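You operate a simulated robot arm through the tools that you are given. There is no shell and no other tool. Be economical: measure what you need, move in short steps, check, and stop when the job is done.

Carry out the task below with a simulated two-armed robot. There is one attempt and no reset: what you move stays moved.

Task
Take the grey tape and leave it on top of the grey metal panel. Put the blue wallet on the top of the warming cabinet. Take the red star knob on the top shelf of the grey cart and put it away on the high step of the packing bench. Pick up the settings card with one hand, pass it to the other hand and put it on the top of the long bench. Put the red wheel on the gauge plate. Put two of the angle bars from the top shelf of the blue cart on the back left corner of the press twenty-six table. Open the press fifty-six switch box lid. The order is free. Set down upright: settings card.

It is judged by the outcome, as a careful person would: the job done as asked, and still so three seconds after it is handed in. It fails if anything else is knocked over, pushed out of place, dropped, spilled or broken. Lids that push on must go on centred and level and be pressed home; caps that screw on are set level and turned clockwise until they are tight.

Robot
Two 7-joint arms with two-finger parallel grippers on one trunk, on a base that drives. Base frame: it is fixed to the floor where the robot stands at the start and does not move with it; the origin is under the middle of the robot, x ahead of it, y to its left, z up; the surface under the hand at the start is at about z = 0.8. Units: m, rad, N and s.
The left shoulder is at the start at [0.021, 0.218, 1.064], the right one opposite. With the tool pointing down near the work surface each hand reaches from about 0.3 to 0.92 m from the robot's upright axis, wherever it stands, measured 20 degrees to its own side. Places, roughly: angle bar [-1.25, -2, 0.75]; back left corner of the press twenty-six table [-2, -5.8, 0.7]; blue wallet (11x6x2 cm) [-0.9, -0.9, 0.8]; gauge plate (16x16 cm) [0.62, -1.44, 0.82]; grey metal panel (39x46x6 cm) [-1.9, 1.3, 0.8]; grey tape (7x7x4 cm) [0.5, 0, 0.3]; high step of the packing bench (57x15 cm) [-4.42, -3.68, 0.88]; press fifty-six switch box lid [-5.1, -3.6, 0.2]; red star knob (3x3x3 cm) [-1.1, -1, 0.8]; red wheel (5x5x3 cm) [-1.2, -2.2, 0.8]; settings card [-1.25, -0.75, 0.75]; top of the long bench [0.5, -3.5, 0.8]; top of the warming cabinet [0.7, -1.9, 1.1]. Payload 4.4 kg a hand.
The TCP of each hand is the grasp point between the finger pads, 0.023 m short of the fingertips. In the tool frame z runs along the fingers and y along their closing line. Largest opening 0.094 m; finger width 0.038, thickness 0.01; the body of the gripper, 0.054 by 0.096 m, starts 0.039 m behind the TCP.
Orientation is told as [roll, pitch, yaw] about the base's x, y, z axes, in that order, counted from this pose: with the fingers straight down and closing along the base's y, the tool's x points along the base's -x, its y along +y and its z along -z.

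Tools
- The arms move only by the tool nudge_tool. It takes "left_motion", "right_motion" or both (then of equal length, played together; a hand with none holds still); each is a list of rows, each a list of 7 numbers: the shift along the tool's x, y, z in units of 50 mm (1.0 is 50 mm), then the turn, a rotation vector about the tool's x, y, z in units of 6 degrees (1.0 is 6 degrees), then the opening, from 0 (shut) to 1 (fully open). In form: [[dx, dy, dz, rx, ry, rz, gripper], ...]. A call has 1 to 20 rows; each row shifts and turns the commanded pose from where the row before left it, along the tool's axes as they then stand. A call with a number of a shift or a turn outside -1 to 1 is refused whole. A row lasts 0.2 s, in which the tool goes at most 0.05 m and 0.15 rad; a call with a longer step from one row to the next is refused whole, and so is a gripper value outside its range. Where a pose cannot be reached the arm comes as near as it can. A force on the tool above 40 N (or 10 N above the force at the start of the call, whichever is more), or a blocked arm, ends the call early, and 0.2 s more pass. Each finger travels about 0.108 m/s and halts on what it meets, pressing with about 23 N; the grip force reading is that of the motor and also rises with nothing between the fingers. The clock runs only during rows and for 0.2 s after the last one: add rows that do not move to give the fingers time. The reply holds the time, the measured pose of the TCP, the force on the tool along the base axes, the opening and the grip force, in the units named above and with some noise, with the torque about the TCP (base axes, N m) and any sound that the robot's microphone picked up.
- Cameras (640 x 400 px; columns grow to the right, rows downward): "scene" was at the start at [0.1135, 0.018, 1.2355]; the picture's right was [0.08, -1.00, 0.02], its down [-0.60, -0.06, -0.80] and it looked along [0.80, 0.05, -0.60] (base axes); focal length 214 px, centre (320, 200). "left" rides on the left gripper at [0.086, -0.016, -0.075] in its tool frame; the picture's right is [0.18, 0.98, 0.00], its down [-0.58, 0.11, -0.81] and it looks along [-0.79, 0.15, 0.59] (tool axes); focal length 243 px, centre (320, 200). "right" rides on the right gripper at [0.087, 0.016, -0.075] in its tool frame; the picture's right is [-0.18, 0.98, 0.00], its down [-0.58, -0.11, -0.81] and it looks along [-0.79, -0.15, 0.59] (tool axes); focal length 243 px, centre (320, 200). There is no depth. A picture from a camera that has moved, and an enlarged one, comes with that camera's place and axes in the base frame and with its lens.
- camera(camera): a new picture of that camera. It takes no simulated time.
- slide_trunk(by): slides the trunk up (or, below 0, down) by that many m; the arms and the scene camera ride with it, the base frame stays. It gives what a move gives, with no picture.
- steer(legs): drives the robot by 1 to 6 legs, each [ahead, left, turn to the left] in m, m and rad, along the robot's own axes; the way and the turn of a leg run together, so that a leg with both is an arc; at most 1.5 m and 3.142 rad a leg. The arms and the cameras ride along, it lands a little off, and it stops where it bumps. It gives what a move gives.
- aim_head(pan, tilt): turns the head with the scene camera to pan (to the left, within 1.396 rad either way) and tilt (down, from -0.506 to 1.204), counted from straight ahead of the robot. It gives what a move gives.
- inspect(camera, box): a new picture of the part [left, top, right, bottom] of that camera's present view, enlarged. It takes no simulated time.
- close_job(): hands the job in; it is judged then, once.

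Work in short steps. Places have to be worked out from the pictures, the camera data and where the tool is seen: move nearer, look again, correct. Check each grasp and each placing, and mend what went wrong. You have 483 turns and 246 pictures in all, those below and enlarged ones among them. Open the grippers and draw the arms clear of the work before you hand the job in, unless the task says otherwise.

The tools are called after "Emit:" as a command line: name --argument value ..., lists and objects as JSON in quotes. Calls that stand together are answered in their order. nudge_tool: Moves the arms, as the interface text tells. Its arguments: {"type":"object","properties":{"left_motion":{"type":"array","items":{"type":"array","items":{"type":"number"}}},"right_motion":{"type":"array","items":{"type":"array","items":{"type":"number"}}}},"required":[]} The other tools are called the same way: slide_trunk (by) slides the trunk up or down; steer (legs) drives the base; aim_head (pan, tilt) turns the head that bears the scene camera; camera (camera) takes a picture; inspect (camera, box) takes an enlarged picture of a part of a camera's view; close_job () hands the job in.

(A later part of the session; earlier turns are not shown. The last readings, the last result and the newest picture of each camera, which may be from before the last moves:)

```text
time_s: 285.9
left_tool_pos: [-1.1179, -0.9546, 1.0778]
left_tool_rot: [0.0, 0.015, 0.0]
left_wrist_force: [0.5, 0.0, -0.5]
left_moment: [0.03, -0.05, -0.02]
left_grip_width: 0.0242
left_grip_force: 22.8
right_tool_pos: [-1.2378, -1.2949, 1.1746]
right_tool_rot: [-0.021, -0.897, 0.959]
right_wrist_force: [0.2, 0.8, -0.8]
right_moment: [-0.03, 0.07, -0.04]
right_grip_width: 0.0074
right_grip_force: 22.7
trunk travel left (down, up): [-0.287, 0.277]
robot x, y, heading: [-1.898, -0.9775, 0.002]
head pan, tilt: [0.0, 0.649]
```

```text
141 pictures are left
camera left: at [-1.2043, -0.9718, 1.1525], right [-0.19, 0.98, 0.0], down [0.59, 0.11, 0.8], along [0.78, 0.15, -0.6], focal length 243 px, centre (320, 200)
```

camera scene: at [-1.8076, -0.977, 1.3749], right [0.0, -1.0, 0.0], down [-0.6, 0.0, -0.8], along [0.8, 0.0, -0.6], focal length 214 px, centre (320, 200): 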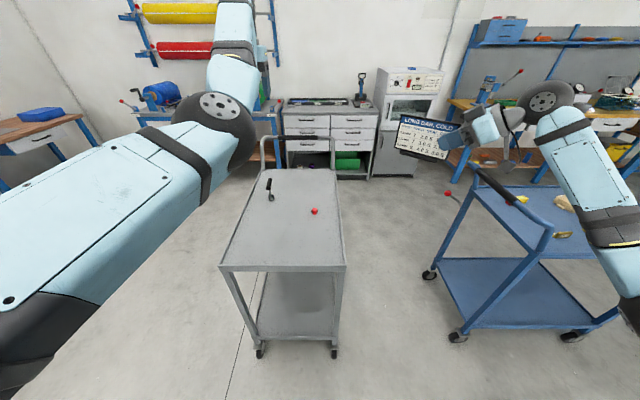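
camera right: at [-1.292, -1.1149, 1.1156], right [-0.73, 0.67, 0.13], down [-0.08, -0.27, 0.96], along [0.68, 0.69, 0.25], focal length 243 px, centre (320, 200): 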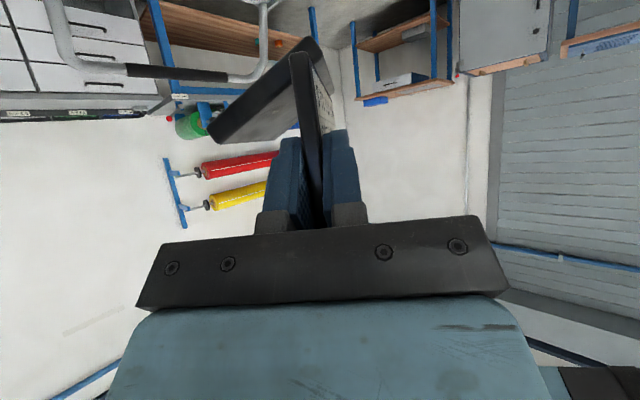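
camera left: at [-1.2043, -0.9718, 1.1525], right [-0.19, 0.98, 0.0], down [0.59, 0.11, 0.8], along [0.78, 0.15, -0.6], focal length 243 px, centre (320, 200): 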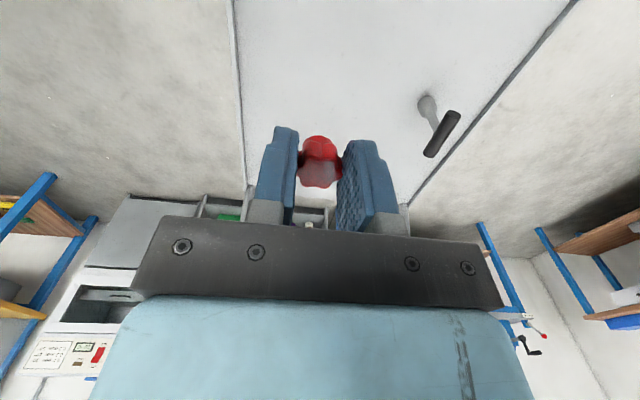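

Raise a little and drive around to the long bench.

Emit:
slide_trunk --by 0.15

Emit:
steer --legs '[[-0.15, 0, 0], [0, -1.4, 0], [0, -0.9, 0], [1.4, 0, 0]]'

Emit:
aim_head --pan -0.2 --tilt 0.65

Emit:
camera --camera "scene"

```text
time_s: 287.7
left_tool_pos: [-1.1179, -0.9547, 1.2254]
left_tool_rot: [0.0, 0.016, 0.003]
left_wrist_force: [0.5, -0.3, -0.3]
left_moment: [-0.02, 0.01, 0.02]
left_grip_width: 0.0245
left_grip_force: 23.0
right_tool_pos: [-1.237, -1.2937, 1.3255]
right_tool_rot: [-0.02, -0.898, 0.959]
right_wrist_force: [-0.3, -0.5, -1.4]
right_moment: [-0.05, 0.06, -0.02]
right_grip_width: 0.0079
right_grip_force: 23.6
trunk travel left (down, up): [-0.437, 0.127]
robot x, y, heading: [-1.8997, -0.9786, -0.0]
head pan, tilt: [0.0, 0.649]
```

```text
time_s: 315.4
left_tool_pos: [0.0565, -3.3454, 1.2267]
left_tool_rot: [0.001, 0.016, -0.034]
left_wrist_force: [-0.4, -0.1, -0.4]
left_moment: [0.0, 0.03, -0.01]
left_grip_width: 0.024
left_grip_force: 23.3
right_tool_pos: [-0.0751, -3.6799, 1.3258]
right_tool_rot: [-0.021, -0.898, 0.921]
right_wrist_force: [-0.4, -0.3, -1.7]
right_moment: [-0.08, 0.08, -0.02]
right_grip_width: 0.0077
right_grip_force: 23.1
trunk travel left (down, up): [-0.437, 0.127]
robot x, y, heading: [-0.7207, -3.3358, -0.038]
head pan, tilt: [0.0, 0.649]
```

```text
time_s: 316.2
left_tool_pos: [0.0564, -3.3466, 1.2259]
left_tool_rot: [0.0, 0.013, -0.035]
left_wrist_force: [0.3, 0.3, -0.4]
left_moment: [0.0, -0.02, -0.01]
left_grip_width: 0.0244
left_grip_force: 23.5
right_tool_pos: [-0.0749, -3.6792, 1.3249]
right_tool_rot: [-0.021, -0.898, 0.921]
right_wrist_force: [0.1, 0.4, -1.6]
right_moment: [-0.1, 0.06, 0.01]
right_grip_width: 0.0076
right_grip_force: 23.4
trunk travel left (down, up): [-0.437, 0.127]
robot x, y, heading: [-0.7259, -3.3386, -0.037]
head pan, tilt: [-0.201, 0.649]
```

```text
140 pictures are left
camera scene: at [-0.5729, -3.36, 1.5247], right [-0.24, -0.97, 0.0], down [-0.59, 0.14, -0.8], along [0.77, -0.19, -0.6], focal length 214 px, centre (320, 200)
```

scene: 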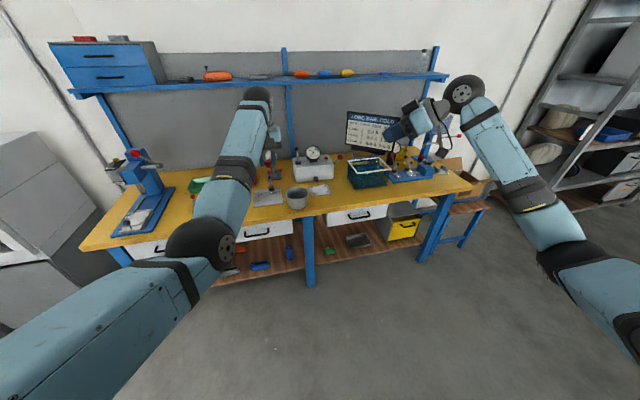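

Emit:
inspect --camera "scene" --box '[80, 130, 480, 280]'

```text
1.60 times, centred on (280, 205) of scene
camera zoom: at [-0.5729, -3.36, 1.5247], right [-0.24, -0.97, 0.0], down [-0.59, 0.14, -0.8], along [0.77, -0.19, -0.6], focal length 343 px, centre (384, 192)
```

zoom: 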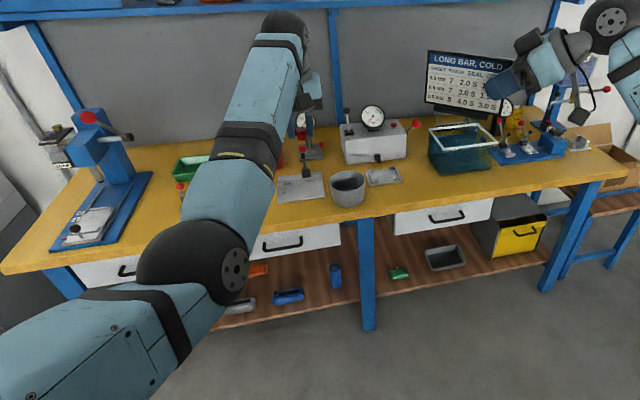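

Free spot in front, between bowl and basket: card centre ≈(0.30, −3.68). Drive ahead 0.3 and straighten, then lean the card back.

Emit:
steer --legs '[[0.28, -0.03, 0.037]]'

Emit:
nudge_tool --right_motion '[[0, 0, 0, -0.606, 0, 0.763, 0], [0, 0, 0, -0.606, 0, 0.763, 0], [0, 0, 0, -0.606, 0, 0.763, 0], [0, 0, 0, -0.606, 0, 0.763, 0], [0, 0, 0, -0.606, 0, 0.763, 0]]'

Emit:
camera --camera "scene"

Emit:
camera --camera "right"

```text
time_s: 318.1
left_tool_pos: [0.3313, -3.3533, 1.2274]
left_tool_rot: [0.0, 0.013, 0.001]
left_wrist_force: [0.1, 0.0, 0.5]
left_moment: [0.0, -0.01, 0.0]
left_grip_width: 0.0244
left_grip_force: 22.8
right_tool_pos: [0.2099, -3.6922, 1.3252]
right_tool_rot: [-0.023, -0.898, 0.959]
right_wrist_force: [-0.9, 0.5, -2.6]
right_moment: [-0.05, 0.01, -0.01]
right_grip_width: 0.0077
right_grip_force: 22.6
trunk travel left (down, up): [-0.437, 0.127]
robot x, y, heading: [-0.4475, -3.3709, -0.001]
head pan, tilt: [-0.201, 0.649]
```

```text
time_s: 319.3
left_tool_pos: [0.331, -3.3535, 1.2258]
left_tool_rot: [0.001, 0.014, 0.002]
left_wrist_force: [-0.1, -0.4, -0.7]
left_moment: [-0.01, -0.01, -0.01]
left_grip_width: 0.0236
left_grip_force: 23.2
right_tool_pos: [0.2105, -3.692, 1.326]
right_tool_rot: [0.717, -0.756, 0.4]
right_wrist_force: [-0.7, 0.0, -1.6]
right_moment: [-0.06, 0.07, 0.01]
right_grip_width: 0.0081
right_grip_force: 23.0
trunk travel left (down, up): [-0.437, 0.127]
robot x, y, heading: [-0.4507, -3.3761, -0.001]
head pan, tilt: [-0.201, 0.649]
```

```text
138 pictures are left
camera scene: at [-0.2973, -3.3911, 1.5247], right [-0.2, -0.98, 0.0], down [-0.59, 0.12, -0.8], along [0.78, -0.16, -0.61], focal length 214 px, centre (320, 200)
```

scene: 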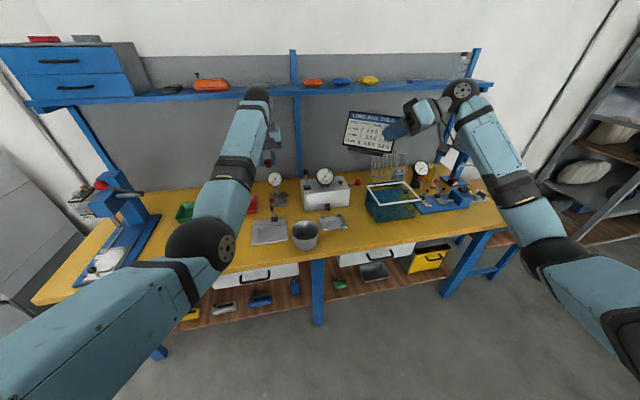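

```text
137 pictures are left
camera right: at [0.1261, -3.7692, 1.3163], right [-0.57, 0.56, 0.6], down [0.29, -0.54, 0.79], along [0.77, 0.63, 0.15], focal length 243 px, centre (320, 200)
```

right: 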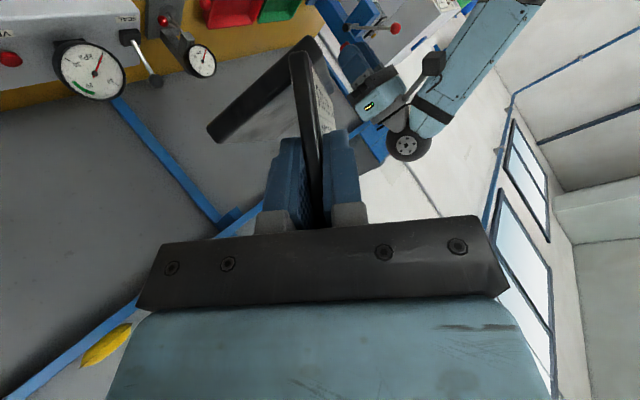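

Foot looks level. Bring the card over the spot, down to TCP z≈0.93.

Emit:
nudge_tool --right_motion '[[0.535, -0.548, 0.475, 0, 0, 0, 0], [0.535, -0.548, 0.475, 0, 0, 0, 0], [0.535, -0.548, 0.475, 0, 0, 0, 0], [0.535, -0.548, 0.475, 0, 0, 0, 0], [0.535, -0.548, 0.475, 0, 0, 0, 0], [0.535, -0.548, 0.475, 0, 0, 0, 0], [0.535, -0.548, 0.475, 0, 0, 0, 0], [0.4, -0.4, 0.35, 0, 0, 0, 0]]'

Emit:
camera --camera "scene"

Emit:
inspect --camera "scene" --box '[270, 160, 430, 260]'

```text
time_s: 321.1
left_tool_pos: [0.3319, -3.3543, 1.2261]
left_tool_rot: [-0.001, 0.015, 0.002]
left_wrist_force: [0.4, 0.4, 0.0]
left_moment: [0.01, -0.01, 0.01]
left_grip_width: 0.0237
left_grip_force: 23.0
right_tool_pos: [0.2646, -3.7153, 0.9794]
right_tool_rot: [0.716, -0.759, 0.402]
right_wrist_force: [0.4, 0.4, -1.3]
right_moment: [-0.07, 0.08, -0.03]
right_grip_width: 0.0076
right_grip_force: 22.5
trunk travel left (down, up): [-0.437, 0.127]
robot x, y, heading: [-0.4443, -3.3738, -0.001]
head pan, tilt: [-0.201, 0.649]
```

```text
136 pictures are left
camera scene: at [-0.2971, -3.3909, 1.5247], right [-0.2, -0.98, 0.0], down [-0.59, 0.12, -0.8], along [0.78, -0.16, -0.61], focal length 214 px, centre (320, 200)
```

scene: 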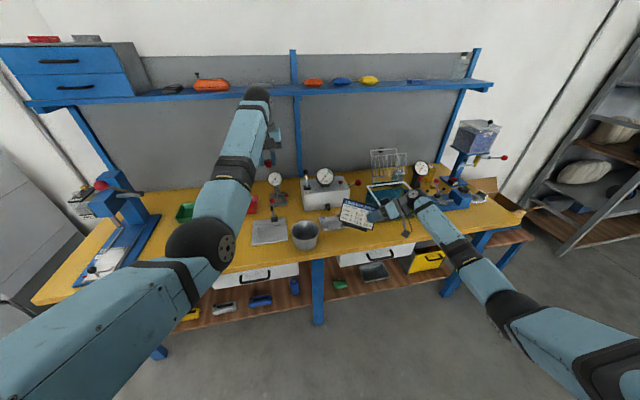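

```text
4.00 times, centred on (350, 210) of scene
camera zoom: at [-0.2971, -3.3909, 1.5247], right [-0.2, -0.98, 0.0], down [-0.59, 0.12, -0.8], along [0.78, -0.16, -0.61], focal length 858 px, centre (200, 160)
```

zoom: 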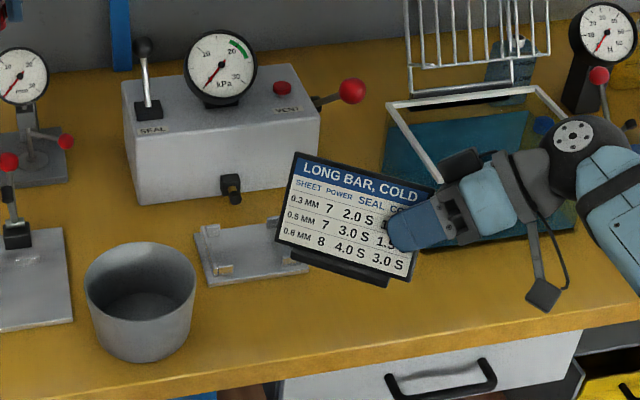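

The bench front edge is at x≈0.26 and a flat fixture sits at x>0.38, so I turn the card more parallel to the edge (+0.5 rad) and move it to centre (0.325, −3.70).

Emit:
nudge_tool --right_motion '[[0, 0, 0, -0.66, 0.45, -0.524, 0], [0, 0, 0, -0.66, 0.45, -0.524, 0], [0, 0, 0, -0.66, 0.45, -0.524, 0], [0, 0, 0, -0.66, 0.45, -0.524, 0], [0, 0, 0, -0.66, 0.45, -0.524, 0], [0.396, -0.593, -0.035, 0, 0, 0, 0], [0.396, -0.593, -0.035, 0, 0, 0, 0], [0.396, -0.593, -0.035, 0, 0, 0, 0]]'

Emit:
inspect --camera "scene" --box '[270, 160, 430, 260]'

Emit:
camera --camera "right"

```text
time_s: 322.9
left_tool_pos: [0.3309, -3.3559, 1.2264]
left_tool_rot: [0.002, 0.014, 0.0]
left_wrist_force: [0.0, -0.4, -0.9]
left_moment: [0.01, -0.02, 0.02]
left_grip_width: 0.0236
left_grip_force: 22.4
right_tool_pos: [0.2873, -3.7409, 0.9357]
right_tool_rot: [0.719, -0.761, 0.899]
right_wrist_force: [0.0, -0.3, -0.9]
right_moment: [-0.09, 0.02, 0.03]
right_grip_width: 0.0079
right_grip_force: 23.1
right hand out of reach, approached as far as the arm can: row 7, 8
trunk travel left (down, up): [-0.437, 0.127]
robot x, y, heading: [-0.4473, -3.3707, -0.001]
head pan, tilt: [-0.201, 0.649]
```

```text
4.00 times, centred on (350, 210) of scene
camera zoom: at [-0.2986, -3.3916, 1.5249], right [-0.2, -0.98, 0.0], down [-0.59, 0.12, -0.8], along [0.78, -0.16, -0.6], focal length 858 px, centre (200, 160)
```

zoom: 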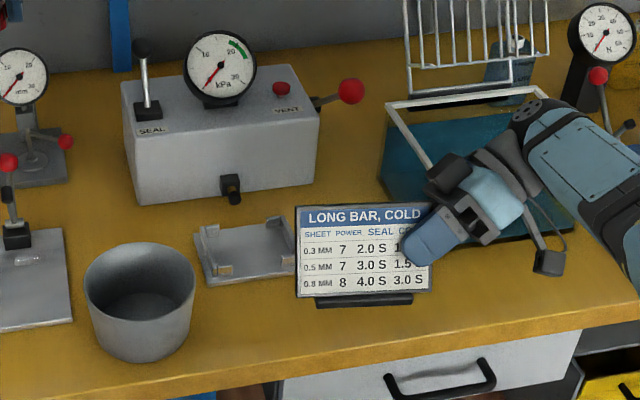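

```text
133 pictures are left
camera right: at [0.2491, -3.8501, 0.9269], right [-0.77, 0.21, 0.6], down [0.51, -0.34, 0.79], along [0.37, 0.92, 0.15], focal length 243 px, centre (320, 200)
```

right: 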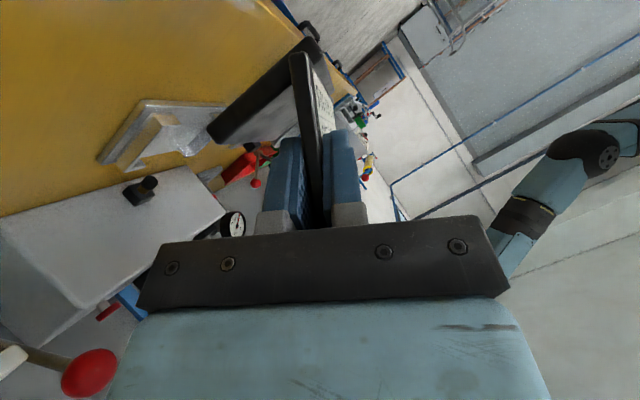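

Card is parallel to the edge now; arm at its reach limit, so drive a bit ahead/right.

Emit:
steer --legs '[[0.06, -0.03, 0]]'

Emit:
inspect --camera "scene" --box '[270, 170, 430, 270]'

```text
time_s: 324.1
left_tool_pos: [0.3962, -3.3861, 1.225]
left_tool_rot: [0.002, 0.016, 0.0]
left_wrist_force: [0.0, 1.0, 0.1]
left_moment: [-0.01, 0.01, 0.02]
left_grip_width: 0.0239
left_grip_force: 22.8
right_tool_pos: [0.3472, -3.7709, 0.935]
right_tool_rot: [0.732, -0.757, 0.896]
right_wrist_force: [-0.3, -0.2, -1.7]
right_moment: [-0.07, 0.05, 0.01]
right_grip_width: 0.0078
right_grip_force: 23.3
trunk travel left (down, up): [-0.437, 0.127]
robot x, y, heading: [-0.3854, -3.4055, 0.002]
head pan, tilt: [-0.201, 0.649]
stopped in leg 1: the force on the tool passed its limit at 71 N (the readings are from after the stop); the commanded pose is now the measured one
```

```text
4.00 times, centred on (350, 220) of scene
camera zoom: at [-0.2347, -3.4229, 1.5244], right [-0.2, -0.98, 0.0], down [-0.59, 0.12, -0.8], along [0.78, -0.16, -0.61], focal length 858 px, centre (200, 120)
```

zoom: 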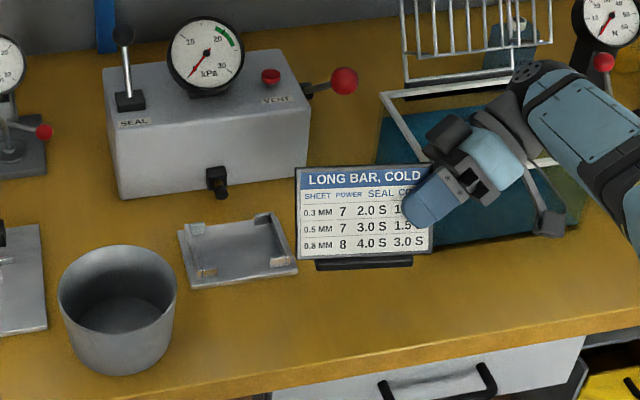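

The hand touched the basket side. Back off slightly and turn the card back by 0.26 rad so the wrist stays in front of the basket.

Emit:
steer --legs '[[-0.035, 0.0, 0]]'

Emit:
nudge_tool --right_motion '[[0, 0, 0, 0.573, -0.391, 0.456, 0], [0, 0, 0, 0.573, -0.391, 0.456, 0], [0, 0, 0, 0.573, -0.391, 0.456, 0]]'

Emit:
inspect --camera "scene" --box '[270, 170, 430, 270]'

```text
time_s: 324.9
left_tool_pos: [0.3603, -3.3843, 1.2231]
left_tool_rot: [0.003, 0.016, 0.001]
left_wrist_force: [-0.3, 0.1, 0.3]
left_moment: [0.03, 0.03, -0.02]
left_grip_width: 0.0237
left_grip_force: 23.0
right_tool_pos: [0.314, -3.7721, 0.9345]
right_tool_rot: [0.735, -0.758, 0.897]
right_wrist_force: [0.4, -0.4, -1.9]
right_moment: [-0.08, 0.02, -0.04]
right_grip_width: 0.0079
right_grip_force: 22.9
trunk travel left (down, up): [-0.437, 0.127]
robot x, y, heading: [-0.423, -3.4052, -0.005]
head pan, tilt: [-0.201, 0.649]
```

```text
time_s: 325.7
left_tool_pos: [0.3586, -3.3865, 1.2259]
left_tool_rot: [0.001, 0.016, 0.0]
left_wrist_force: [-0.4, 0.9, 0.1]
left_moment: [-0.05, -0.01, -0.04]
left_grip_width: 0.0237
left_grip_force: 23.0
right_tool_pos: [0.3126, -3.7724, 0.9357]
right_tool_rot: [0.728, -0.754, 0.638]
right_wrist_force: [-0.1, -0.4, -1.4]
right_moment: [-0.09, 0.04, 0.0]
right_grip_width: 0.0079
right_grip_force: 23.1
trunk travel left (down, up): [-0.437, 0.127]
robot x, y, heading: [-0.4243, -3.4075, 0.0]
head pan, tilt: [-0.201, 0.649]
```

```text
4.00 times, centred on (350, 220) of scene
camera zoom: at [-0.2715, -3.4221, 1.5249], right [-0.2, -0.98, 0.0], down [-0.59, 0.12, -0.8], along [0.78, -0.16, -0.6], focal length 858 px, centre (200, 120)
```

zoom: 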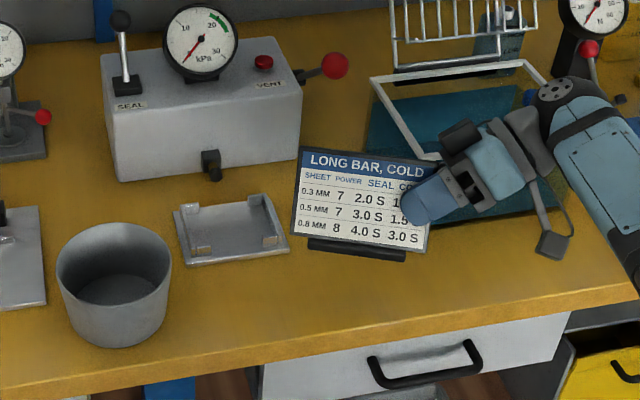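

Good clearance now. Lower vertically 4 cm.

Emit:
nudge_tool --right_motion '[[0.138, -0.094, 0.11, 0, 0, 0, 0], [0.138, -0.094, 0.11, 0, 0, 0, 0], [0.138, -0.094, 0.11, 0, 0, 0, 0], [0.138, -0.094, 0.11, 0, 0, 0, 0]]'

Emit:
inspect --camera "scene" --box '[270, 170, 430, 270]'

```text
time_s: 326.7
left_tool_pos: [0.358, -3.3845, 1.2251]
left_tool_rot: [0.001, 0.015, 0.0]
left_wrist_force: [0.4, -0.4, -0.5]
left_moment: [0.02, -0.06, -0.01]
left_grip_width: 0.0236
left_grip_force: 22.8
right_tool_pos: [0.3114, -3.7718, 0.8959]
right_tool_rot: [0.731, -0.754, 0.638]
right_wrist_force: [0.3, 0.2, -1.1]
right_moment: [-0.07, 0.05, 0.04]
right_grip_width: 0.0077
right_grip_force: 22.8
trunk travel left (down, up): [-0.437, 0.127]
robot x, y, heading: [-0.4209, -3.4056, -0.003]
head pan, tilt: [-0.201, 0.649]
```

```text
4.00 times, centred on (350, 220) of scene
camera zoom: at [-0.2708, -3.422, 1.5248], right [-0.2, -0.98, 0.0], down [-0.59, 0.12, -0.8], along [0.78, -0.16, -0.6], focal length 858 px, centre (200, 120)
```

zoom: 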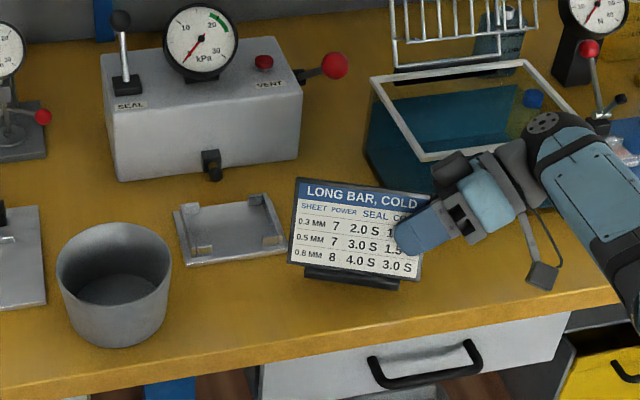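

Clear of the tank. Continue in small steps.

Emit:
nudge_tool --right_motion '[[0.069, -0.047, 0.055, 0, 0, 0, 0], [0.069, -0.047, 0.055, 0, 0, 0, 0], [0.069, -0.047, 0.055, 0, 0, 0, 0], [0, 0, 0, 0, 0, 0, 0]]'

```text
time_s: 327.7
left_tool_pos: [0.3593, -3.3862, 1.2257]
left_tool_rot: [0.001, 0.016, 0.001]
left_wrist_force: [0.4, 0.2, -0.5]
left_moment: [0.0, 0.0, 0.03]
left_grip_width: 0.0235
left_grip_force: 22.8
right_tool_pos: [0.3113, -3.7719, 0.8811]
right_tool_rot: [0.727, -0.755, 0.64]
right_wrist_force: [-0.4, -0.4, -2.2]
right_moment: [-0.08, 0.04, -0.01]
right_grip_width: 0.0079
right_grip_force: 23.3
trunk travel left (down, up): [-0.437, 0.127]
robot x, y, heading: [-0.4212, -3.4048, -0.001]
head pan, tilt: [-0.201, 0.649]
```

Emit:
nudge_tool --right_motion '[[0.069, -0.047, 0.055, 0, 0, 0, 0], [0.055, -0.038, 0.044, 0, 0, 0, 0], [0, 0, 0, 0, 0, 0, 0]]'

Emit:
inspect --camera "scene" --box '[300, 190, 396, 250]'

```text
time_s: 328.5
left_tool_pos: [0.3595, -3.3856, 1.2236]
left_tool_rot: [0.004, 0.016, 0.0]
left_wrist_force: [0.5, -0.3, -0.2]
left_moment: [-0.01, 0.03, 0.02]
left_grip_width: 0.0234
left_grip_force: 22.6
right_tool_pos: [0.3123, -3.771, 0.8725]
right_tool_rot: [0.729, -0.754, 0.639]
right_wrist_force: [0.1, 0.3, -2.0]
right_moment: [-0.09, 0.05, -0.01]
right_grip_width: 0.008
right_grip_force: 22.6
trunk travel left (down, up): [-0.437, 0.127]
robot x, y, heading: [-0.4159, -3.4056, -0.004]
head pan, tilt: [-0.201, 0.649]
```

```text
6.67 times, centred on (348, 220) of scene
camera zoom: at [-0.271, -3.422, 1.5248], right [-0.2, -0.98, 0.0], down [-0.59, 0.12, -0.8], along [0.78, -0.16, -0.6], focal length 1430 px, centre (133, 67)
```

zoom: 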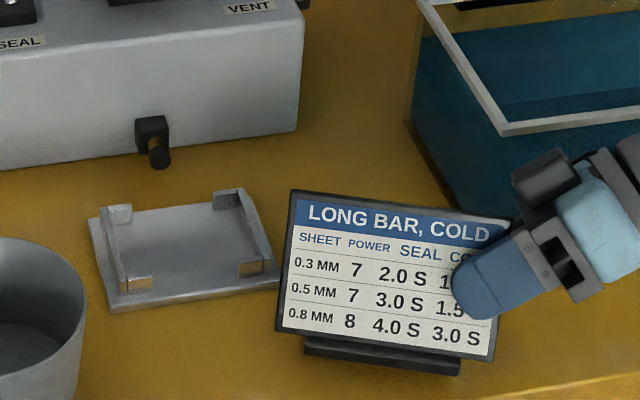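

Emit:
nudge_tool --right_motion '[[0.055, -0.038, 0.044, 0, 0, 0, 0], [0.055, -0.038, 0.044, 0, 0, 0, 0], [0, 0, 0, 0, 0, 0, 0]]'

```text
time_s: 329.3
left_tool_pos: [0.3583, -3.3855, 1.2252]
left_tool_rot: [0.002, 0.016, 0.0]
left_wrist_force: [0.5, -0.6, 0.5]
left_moment: [0.0, 0.01, -0.05]
left_grip_width: 0.0233
left_grip_force: 23.5
right_tool_pos: [0.3111, -3.7702, 0.8635]
right_tool_rot: [0.729, -0.755, 0.639]
right_wrist_force: [-1.2, 0.2, -1.3]
right_moment: [-0.1, 0.02, 0.0]
right_grip_width: 0.0078
right_grip_force: 22.8
trunk travel left (down, up): [-0.437, 0.127]
robot x, y, heading: [-0.4232, -3.4045, 0.002]
head pan, tilt: [-0.201, 0.649]
```

Emit:
nudge_tool --right_motion '[[0.055, -0.038, 0.044, 0, 0, 0, 0], [0.042, -0.028, 0.033, 0, 0, 0, 0], [0, 0, 0, 0, 0, 0, 0]]'

Emit:
inspect --camera "scene" --box '[300, 190, 396, 250]'

```text
time_s: 330.1
left_tool_pos: [0.3599, -3.386, 1.2253]
left_tool_rot: [0.001, 0.015, 0.0]
left_wrist_force: [0.1, -0.7, -0.9]
left_moment: [0.03, 0.0, 0.0]
left_grip_width: 0.0234
left_grip_force: 23.3
right_tool_pos: [0.3077, -3.7702, 0.8588]
right_tool_rot: [0.728, -0.754, 0.639]
right_wrist_force: [0.1, -0.4, -2.6]
right_moment: [-0.09, 0.02, -0.01]
right_grip_width: 0.0077
right_grip_force: 22.8
right hand out of reach, approached as far as the arm can: row 1
trunk travel left (down, up): [-0.437, 0.127]
robot x, y, heading: [-0.4204, -3.4041, -0.001]
head pan, tilt: [-0.201, 0.649]
```

```text
6.67 times, centred on (348, 220) of scene
camera zoom: at [-0.2709, -3.4219, 1.5248], right [-0.2, -0.98, 0.0], down [-0.59, 0.12, -0.8], along [0.78, -0.16, -0.6], focal length 1430 px, centre (133, 67)
```

zoom: 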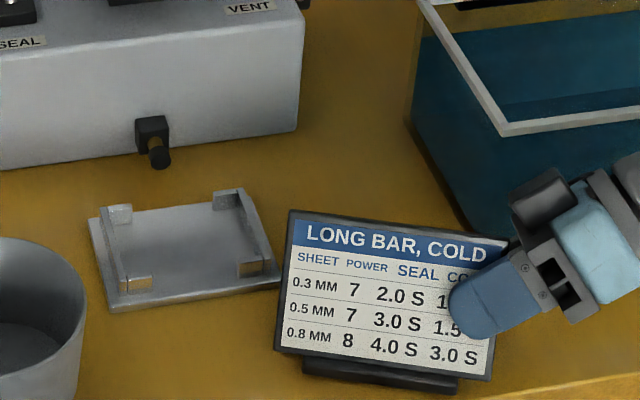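

The arm is at its reach limit and the foot is ~1.3 cm from the bench edge; shift the base 2 cm ahead and 2 cm left (still clear of tank and fixture).

Emit:
steer --legs '[[0.022, 0.015, 0]]'

Emit:
inspect --camera "scene" --box '[300, 195, 396, 255]'

```text
time_s: 331.0
left_tool_pos: [0.3809, -3.37, 1.2255]
left_tool_rot: [0.0, 0.015, 0.0]
left_wrist_force: [0.1, -0.1, -0.8]
left_moment: [-0.01, 0.02, 0.03]
left_grip_width: 0.0234
left_grip_force: 23.2
right_tool_pos: [0.3283, -3.7548, 0.8587]
right_tool_rot: [0.73, -0.753, 0.638]
right_wrist_force: [-5.6, -8.4, 1.1]
right_moment: [-0.31, 0.15, -0.05]
right_grip_width: 0.0076
right_grip_force: 22.2
trunk travel left (down, up): [-0.437, 0.127]
robot x, y, heading: [-0.4008, -3.3879, 0.003]
head pan, tilt: [-0.201, 0.649]
```

```text
6.67 times, centred on (348, 225) of scene
camera zoom: at [-0.2493, -3.4069, 1.5248], right [-0.2, -0.98, 0.0], down [-0.59, 0.12, -0.8], along [0.78, -0.16, -0.6], focal length 1430 px, centre (133, 33)
```

zoom: 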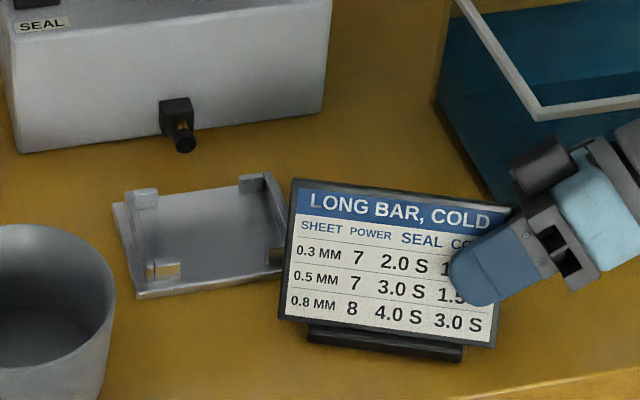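

A side force suggests the card's left end touches the fixture; shift right 2 cm.

Emit:
steer --legs '[[0, -0.025, 0]]'

Emit:
inspect --camera "scene" --box '[300, 195, 396, 255]'

```text
time_s: 331.9
left_tool_pos: [0.3805, -3.3956, 1.225]
left_tool_rot: [0.003, 0.015, -0.001]
left_wrist_force: [-0.4, 0.2, -0.2]
left_moment: [0.0, -0.01, 0.03]
left_grip_width: 0.0233
left_grip_force: 22.8
right_tool_pos: [0.329, -3.7791, 0.8587]
right_tool_rot: [0.728, -0.751, 0.638]
right_wrist_force: [-0.5, -1.1, -1.7]
right_moment: [-0.08, 0.07, 0.03]
right_grip_width: 0.0078
right_grip_force: 22.8
trunk travel left (down, up): [-0.437, 0.127]
robot x, y, heading: [-0.4008, -3.4155, -0.006]
head pan, tilt: [-0.201, 0.649]
```

```text
6.67 times, centred on (348, 225) of scene
camera zoom: at [-0.2493, -3.4319, 1.5248], right [-0.2, -0.98, 0.0], down [-0.59, 0.12, -0.8], along [0.78, -0.16, -0.6], focal length 1430 px, centre (133, 33)
```

zoom: 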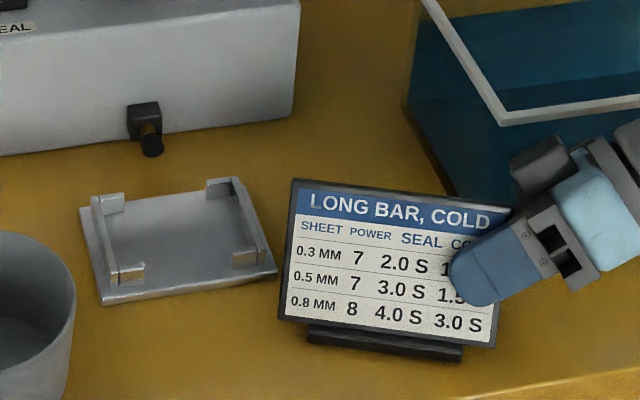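

Clear. Continue the descent.

Emit:
nudge_tool --right_motion '[[0.042, -0.028, 0.033, 0, 0, 0, 0], [0.042, -0.028, 0.033, 0, 0, 0, 0], [0, 0, 0, 0, 0, 0, 0]]'

```text
time_s: 332.7
left_tool_pos: [0.3791, -3.3943, 1.2273]
left_tool_rot: [0.0, 0.014, 0.001]
left_wrist_force: [0.3, 0.1, 0.1]
left_moment: [-0.02, -0.02, 0.01]
left_grip_width: 0.0232
left_grip_force: 22.9
right_tool_pos: [0.3268, -3.7784, 0.8582]
right_tool_rot: [0.726, -0.759, 0.64]
right_wrist_force: [4.0, -0.5, 10.6]
right_moment: [0.14, -0.73, -0.1]
right_grip_width: 0.0077
right_grip_force: 23.2
trunk travel left (down, up): [-0.437, 0.127]
robot x, y, heading: [-0.3982, -3.421, 0.003]
head pan, tilt: [-0.201, 0.649]
```

Contact. Check the foot seating before release.

Emit:
inspect --camera "scene" --box '[310, 200, 390, 250]'

Emit:
camera --camera "right"

```text
8.00 times, centred on (350, 225) of scene
camera zoom: at [-0.2506, -3.4312, 1.5251], right [-0.2, -0.98, 0.0], down [-0.59, 0.12, -0.8], along [0.78, -0.16, -0.6], focal length 1716 px, centre (80, 0)
```

zoom: 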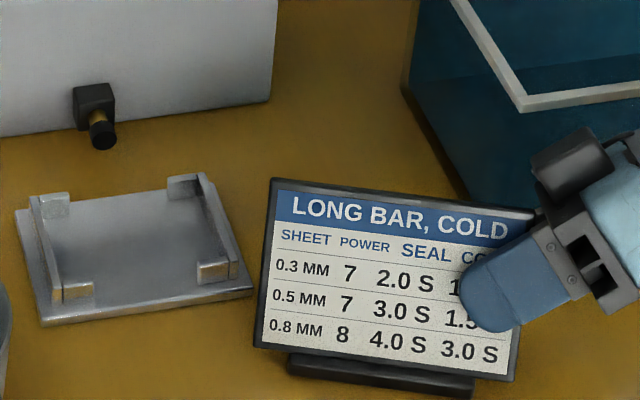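

```text
124 pictures are left
camera right: at [0.2636, -3.8756, 0.8478], right [-0.69, 0.4, 0.6], down [0.41, -0.46, 0.79], along [0.59, 0.79, 0.15], focal length 243 px, centre (320, 200)
```

right: 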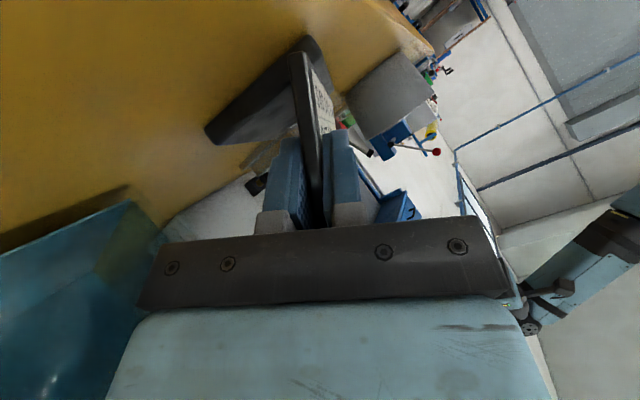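

Height matches the expected foot contact. Release gently.

Emit:
nudge_tool --right_motion '[[0, 0, 0, 0, 0, 0, 0.1], [0, 0, 0, 0, 0, 0, 0.2], [0, 0, 0, 0, 0, 0, 0.3], [0, 0, 0, 0, 0, 0, 0.35]]'

Emit:
inspect --camera "scene" --box '[310, 200, 390, 250]'

```text
time_s: 333.7
left_tool_pos: [0.3807, -3.3946, 1.2252]
left_tool_rot: [0.003, 0.013, -0.001]
left_wrist_force: [0.1, -0.4, -1.3]
left_moment: [-0.01, 0.01, 0.01]
left_grip_width: 0.0233
left_grip_force: 22.5
right_tool_pos: [0.327, -3.7809, 0.8544]
right_tool_rot: [0.729, -0.754, 0.639]
right_wrist_force: [0.2, 0.4, 0.6]
right_moment: [0.01, 0.0, -0.02]
right_grip_width: 0.0328
right_grip_force: 0.0
trunk travel left (down, up): [-0.437, 0.127]
robot x, y, heading: [-0.3996, -3.4146, -0.0]
head pan, tilt: [-0.201, 0.649]
```

```text
8.00 times, centred on (350, 225) of scene
camera zoom: at [-0.2496, -3.432, 1.5248], right [-0.2, -0.98, 0.0], down [-0.59, 0.12, -0.8], along [0.78, -0.16, -0.6], focal length 1716 px, centre (80, 0)
```

zoom: 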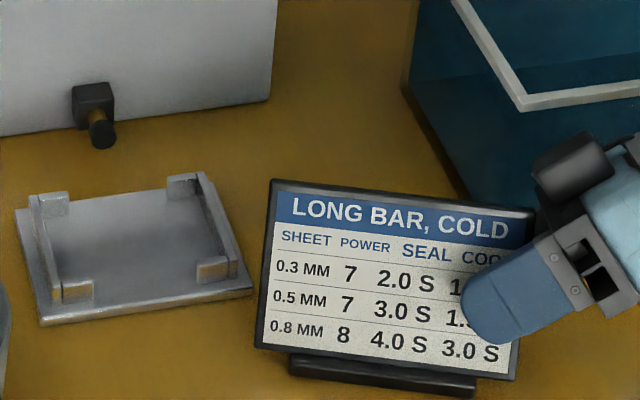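

The card stands. Withdraw along the fingers.

Emit:
nudge_tool --right_motion '[[0, 0, -0.4, 0, 0, 0, 0.35], [0, 0, -0.6, 0, 0, 0, 0.35], [0, 0, -0.7, 0, 0, 0, 0.35], [-0.3, 0.2, -0.8, 0, 0, 0, 0.35], [-0.5, 0.4, -0.7, 0, 0, 0, 0.35], [-0.6, 0.45, -0.5, 0, 0, 0, 0.35], [-0.6, 0.45, -0.5, 0, 0, 0, 0.35]]'

Emit:
camera --camera "scene"

```text
time_s: 335.3
left_tool_pos: [0.3803, -3.395, 1.2269]
left_tool_rot: [0.0, 0.014, -0.001]
left_wrist_force: [-0.6, 0.4, 0.4]
left_moment: [-0.02, -0.01, -0.01]
left_grip_width: 0.0233
left_grip_force: 22.9
right_tool_pos: [0.3663, -3.9068, 1.0567]
right_tool_rot: [0.727, -0.754, 0.64]
right_wrist_force: [-0.4, -0.2, -0.3]
right_moment: [0.0, 0.0, -0.02]
right_grip_width: 0.0329
right_grip_force: 0.1
right hand out of reach, approached as far as the arm can: row 4, 5, 6, 7
trunk travel left (down, up): [-0.437, 0.127]
robot x, y, heading: [-0.403, -3.4152, 0.005]
head pan, tilt: [-0.201, 0.649]
```

```text
122 pictures are left
camera scene: at [-0.2503, -3.4314, 1.5248], right [-0.2, -0.98, 0.0], down [-0.59, 0.12, -0.8], along [0.78, -0.16, -0.6], focal length 214 px, centre (320, 200)
```

scene: 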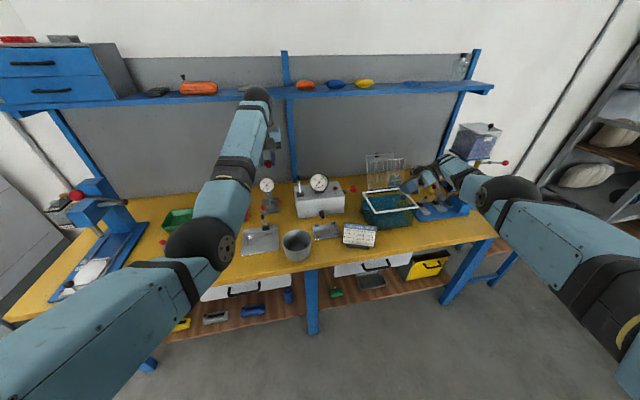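

Card placed upright. Back away from the bench.

Emit:
steer --legs '[[-0.6, 0, 0]]'

Emit:
nudge_tool --right_motion '[[0, 0, 0, 0.606, 0, -0.763, 1], [0, 0, 0, 0.606, 0, -0.763, 1], [0, 0, 0, 0.606, 0, -0.763, 1], [0, 0, 0, 0.606, 0, -0.763, 1], [0, 0, 0, 0.606, 0, -0.763, 1]]'

Emit:
camera --camera "scene"

```text
time_s: 338.7
left_tool_pos: [-0.2274, -3.4019, 1.225]
left_tool_rot: [0.002, 0.015, -0.017]
left_wrist_force: [-0.2, 0.4, -0.1]
left_moment: [0.01, 0.04, -0.01]
left_grip_width: 0.0236
left_grip_force: 23.0
right_tool_pos: [-0.2476, -3.9124, 1.0557]
right_tool_rot: [0.729, -0.753, 0.624]
right_wrist_force: [0.1, -0.6, 0.0]
right_moment: [0.0, -0.02, -0.02]
right_grip_width: 0.0329
right_grip_force: 0.1
trunk travel left (down, up): [-0.437, 0.127]
robot x, y, heading: [-1.0032, -3.4092, -0.018]
head pan, tilt: [-0.201, 0.649]
```

```text
time_s: 339.9
left_tool_pos: [-0.2269, -3.402, 1.2252]
left_tool_rot: [0.003, 0.016, -0.017]
left_wrist_force: [0.9, -0.2, -0.8]
left_moment: [-0.01, -0.03, -0.01]
left_grip_width: 0.0239
left_grip_force: 23.1
right_tool_pos: [-0.2047, -3.9351, 1.0433]
right_tool_rot: [-0.006, -0.899, 1.179]
right_wrist_force: [0.4, 1.2, 1.1]
right_moment: [-0.03, -0.02, 0.03]
right_grip_width: 0.0941
right_grip_force: 0.0
right hand out of reach, approached as far as the arm can: row 1, 2, 3, 4, 5
trunk travel left (down, up): [-0.437, 0.127]
robot x, y, heading: [-1.0101, -3.4055, -0.015]
head pan, tilt: [-0.201, 0.649]
```

```text
121 pictures are left
camera scene: at [-0.8569, -3.4285, 1.5248], right [-0.22, -0.98, 0.0], down [-0.59, 0.13, -0.8], along [0.78, -0.17, -0.6], focal length 214 px, centre (320, 200)
```

scene: 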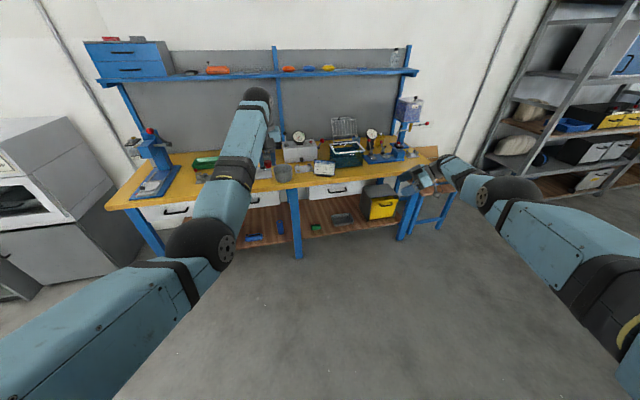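

Reset the right hand to fingers-down.

Emit:
nudge_tool --right_motion '[[0, 0, 0, 0, 0.95, 0, 1], [0, 0, 0, 0, 0.95, 0, 1], [0, 0, 0, 0, 0.95, 0, 1], [0, 0, 0, 0, 0.95, 0, 1], [0, 0, 0, 0, 0.95, 0, 1], [0, 0, 0, 0, 0.95, 0, 1], [0, 0, 0, 0, 0.95, 0, 1], [0, 0, 0, 0, 0.95, 0, 1], [0, 0, 0, 0, 0.95, 0, 1], [0, 0, -0.6, 0, 0, 1, 1], [0, 0, -0.6, 0, 0, 1, 1], [0, 0, -0.6, 0, 0, 1, 1], [0, 0, -0.6, 0, 0, 1, 1], [0, 0, 0, 0, 0, 1, 1], [0, 0, 0, 0, 0, 1, 1], [0, 0, 0, 0, 0, 1, 1], [0, 0, 0, 0, 0, 1, 1], [0, 0, 0, 0, 0, 1, 1], [0, 0, 0, 0, 0, 1, 1], [0, 0, 0, 0, 0, 1, 1]]'

Emit:
camera --camera "scene"

```text
time_s: 344.1
left_tool_pos: [-0.2269, -3.4021, 1.2262]
left_tool_rot: [0.001, 0.016, -0.016]
left_wrist_force: [-0.3, 0.4, -0.3]
left_moment: [0.0, -0.04, 0.01]
left_grip_width: 0.0236
left_grip_force: 23.1
right_tool_pos: [-0.1801, -3.9449, 1.1585]
right_tool_rot: [0.002, -0.004, 0.017]
right_wrist_force: [0.0, 0.6, -0.8]
right_moment: [0.0, 0.0, 0.01]
right_grip_width: 0.0942
right_grip_force: 0.1
right hand out of reach, approached as far as the arm can: row 1, 2, 4, 10, 11, 15
trunk travel left (down, up): [-0.437, 0.127]
robot x, y, heading: [-1.004, -3.4048, -0.018]
head pan, tilt: [-0.201, 0.649]
```

```text
120 pictures are left
camera scene: at [-0.8568, -3.4285, 1.5248], right [-0.22, -0.98, 0.0], down [-0.59, 0.13, -0.8], along [0.78, -0.17, -0.6], focal length 214 px, centre (320, 200)
```

scene: 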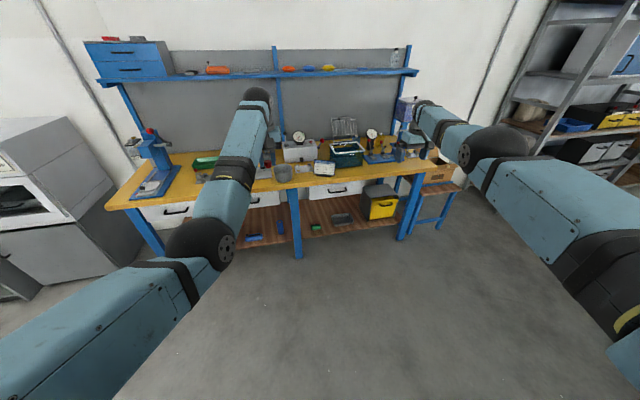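

Turn around to face west toward the packing bench.

Emit:
steer --legs '[[0, 0, 3.1]]'

Emit:
aim_head --pan 0 --tilt 0.35

Emit:
camera --camera "scene"

```text
time_s: 351.6
left_tool_pos: [-1.7843, -3.337, 1.2259]
left_tool_rot: [0.002, 0.014, 3.022]
left_wrist_force: [0.5, -0.6, -0.1]
left_moment: [-0.04, 0.01, 0.0]
left_grip_width: 0.0238
left_grip_force: 23.1
right_tool_pos: [-1.7751, -2.7922, 1.1593]
right_tool_rot: [0.002, -0.003, 3.058]
right_wrist_force: [0.5, 0.8, 0.6]
right_moment: [0.02, 0.01, 0.02]
right_grip_width: 0.0939
right_grip_force: 0.0
trunk travel left (down, up): [-0.437, 0.127]
robot x, y, heading: [-1.0062, -3.4102, 3.019]
head pan, tilt: [-0.201, 0.649]
```

```text
time_s: 352.4
left_tool_pos: [-1.7836, -3.3362, 1.2254]
left_tool_rot: [0.001, 0.012, 3.024]
left_wrist_force: [0.3, -0.1, -0.9]
left_moment: [0.02, 0.02, 0.0]
left_grip_width: 0.0238
left_grip_force: 23.5
right_tool_pos: [-1.7736, -2.7913, 1.1595]
right_tool_rot: [0.0, -0.003, 3.059]
right_wrist_force: [0.5, -0.1, 0.5]
right_moment: [0.0, -0.01, -0.03]
right_grip_width: 0.094
right_grip_force: 0.1
trunk travel left (down, up): [-0.437, 0.127]
robot x, y, heading: [-1.0077, -3.4132, 3.018]
head pan, tilt: [0.0, 0.351]
```

```text
119 pictures are left
camera scene: at [-1.1684, -3.3889, 1.5518], right [0.12, 0.99, 0.0], down [0.34, -0.04, -0.94], along [-0.93, 0.11, -0.34], focal length 214 px, centre (320, 200)
```

scene: 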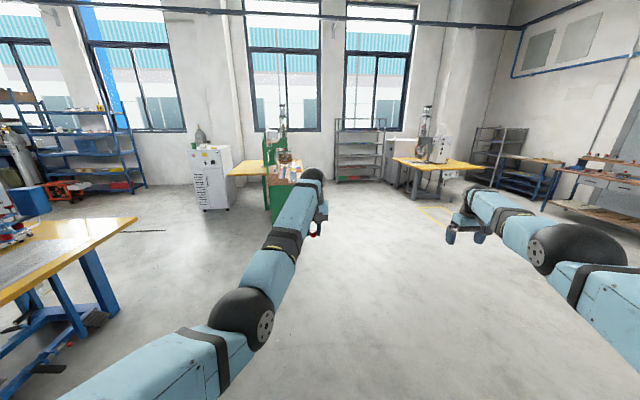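

The green bench ahead is the packing bench. Drive toward it.

Emit:
steer --legs '[[0, 0, 0.12], [1.5, 0, 0], [0.6, 0, 0]]'

Emit:
aim_head --pan 0.1 --tilt 0.5

Emit:
camera --camera "scene"

```text
time_s: 363.4
left_tool_pos: [-3.8864, -3.4488, 1.2263]
left_tool_rot: [0.004, 0.015, -3.127]
left_wrist_force: [0.1, -0.6, 0.7]
left_moment: [-0.03, 0.04, 0.0]
left_grip_width: 0.0238
left_grip_force: 23.5
right_tool_pos: [-3.9495, -2.9082, 1.1602]
right_tool_rot: [0.002, -0.003, -3.094]
right_wrist_force: [-0.5, 0.7, 0.1]
right_moment: [0.02, 0.02, 0.03]
right_grip_width: 0.0942
right_grip_force: 0.1
trunk travel left (down, up): [-0.437, 0.127]
robot x, y, heading: [-3.1104, -3.4218, -3.131]
head pan, tilt: [0.0, 0.351]
```

```text
time_s: 364.1
left_tool_pos: [-3.8872, -3.4501, 1.2249]
left_tool_rot: [0.003, 0.014, -3.126]
left_wrist_force: [0.6, -0.5, -0.3]
left_moment: [-0.04, 0.0, -0.05]
left_grip_width: 0.0238
left_grip_force: 23.2
right_tool_pos: [-3.9485, -2.9082, 1.1595]
right_tool_rot: [0.001, -0.005, -3.093]
right_wrist_force: [0.0, 0.2, -0.1]
right_moment: [0.01, -0.01, -0.03]
right_grip_width: 0.094
right_grip_force: 0.1
trunk travel left (down, up): [-0.437, 0.127]
robot x, y, heading: [-3.107, -3.4206, -3.131]
head pan, tilt: [0.099, 0.499]
```

```text
118 pictures are left
camera scene: at [-3.2682, -3.4284, 1.5382], right [-0.11, 0.99, 0.0], down [0.48, 0.05, -0.88], along [-0.87, -0.1, -0.48], focal length 214 px, centre (320, 200)
```

scene: 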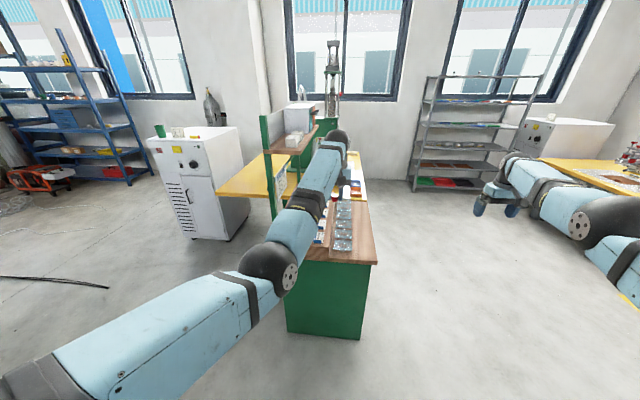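

Move to the north side of the packing bench and look at it.

Emit:
steer --legs '[[0, -0.95, 0], [1.3, 0, 0], [0, 0, 1.56]]'

Emit:
aim_head --pan 0.0 --tilt 0.5

Emit:
camera --camera "scene"

```text
time_s: 382.6
left_tool_pos: [-4.3875, -3.2803, 1.2253]
left_tool_rot: [0.002, 0.015, -1.558]
left_wrist_force: [-0.1, 0.5, 0.7]
left_moment: [0.03, 0.06, 0.01]
left_grip_width: 0.0238
left_grip_force: 23.1
right_tool_pos: [-4.9303, -3.3428, 1.1596]
right_tool_rot: [0.003, -0.005, -1.521]
right_wrist_force: [0.6, -0.5, -0.2]
right_moment: [-0.06, 0.01, 0.0]
right_grip_width: 0.0945
right_grip_force: 0.1
trunk travel left (down, up): [-0.437, 0.127]
robot x, y, heading: [-4.4187, -2.501, -1.561]
head pan, tilt: [0.099, 0.499]
```

```text
time_s: 383.3
left_tool_pos: [-4.3873, -3.2797, 1.2264]
left_tool_rot: [0.001, 0.012, -1.555]
left_wrist_force: [0.3, -0.1, -0.3]
left_moment: [0.04, -0.02, -0.01]
left_grip_width: 0.0235
left_grip_force: 22.8
right_tool_pos: [-4.9286, -3.343, 1.1603]
right_tool_rot: [0.002, -0.006, -1.523]
right_wrist_force: [1.2, 0.0, -0.3]
right_moment: [0.01, 0.03, 0.0]
right_grip_width: 0.0939
right_grip_force: 0.1
trunk travel left (down, up): [-0.437, 0.127]
robot x, y, heading: [-4.4186, -2.5011, -1.56]
head pan, tilt: [0.0, 0.499]
```

```text
117 pictures are left
camera scene: at [-4.4185, -2.658, 1.5382], right [-1.0, -0.01, 0.0], down [-0.01, 0.48, -0.88], along [0.01, -0.88, -0.48], focal length 214 px, centre (320, 200)
```

scene: 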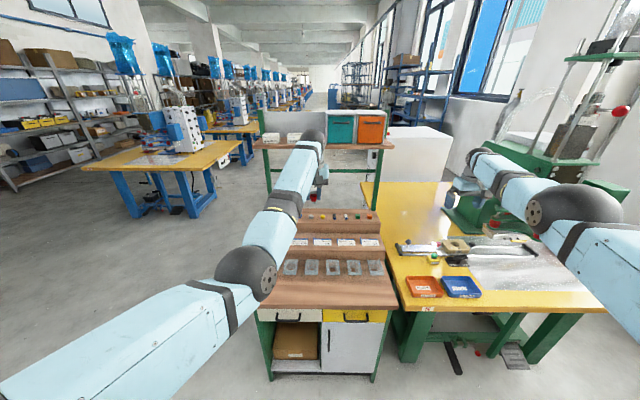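

Emit:
inspect --camera "scene" --box '[240, 190, 400, 290]'

```text
4.00 times, centred on (320, 240) of scene
camera zoom: at [-4.4185, -2.658, 1.5382], right [-1.0, -0.01, 0.0], down [-0.01, 0.48, -0.88], along [0.01, -0.88, -0.48], focal length 858 px, centre (320, 40)
```

zoom: 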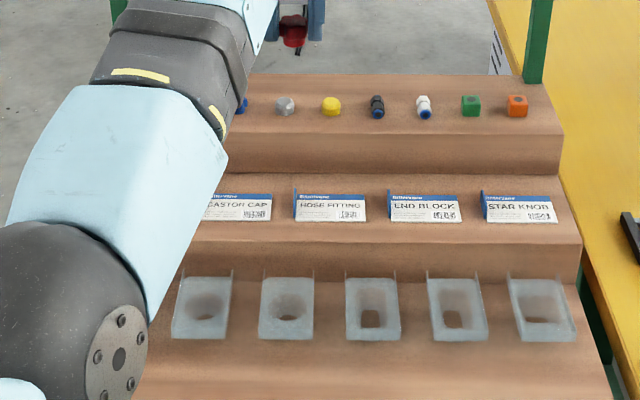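

Emit:
camera --camera "left"

```text
115 pictures are left
camera left: at [-4.4055, -3.1954, 1.3013], right [0.98, 0.2, 0.0], down [0.12, -0.59, 0.8], along [0.16, -0.78, -0.6], focal length 243 px, centre (320, 200)
```

left: 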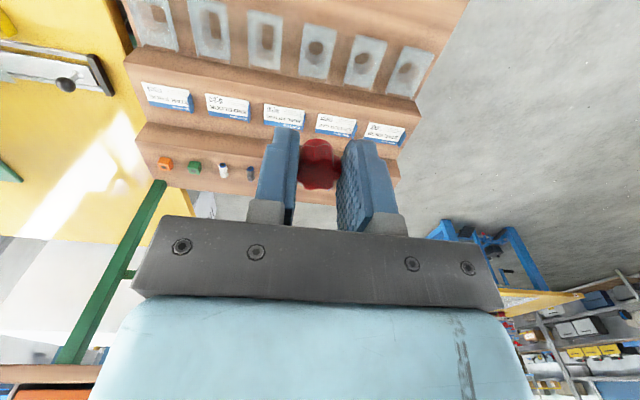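

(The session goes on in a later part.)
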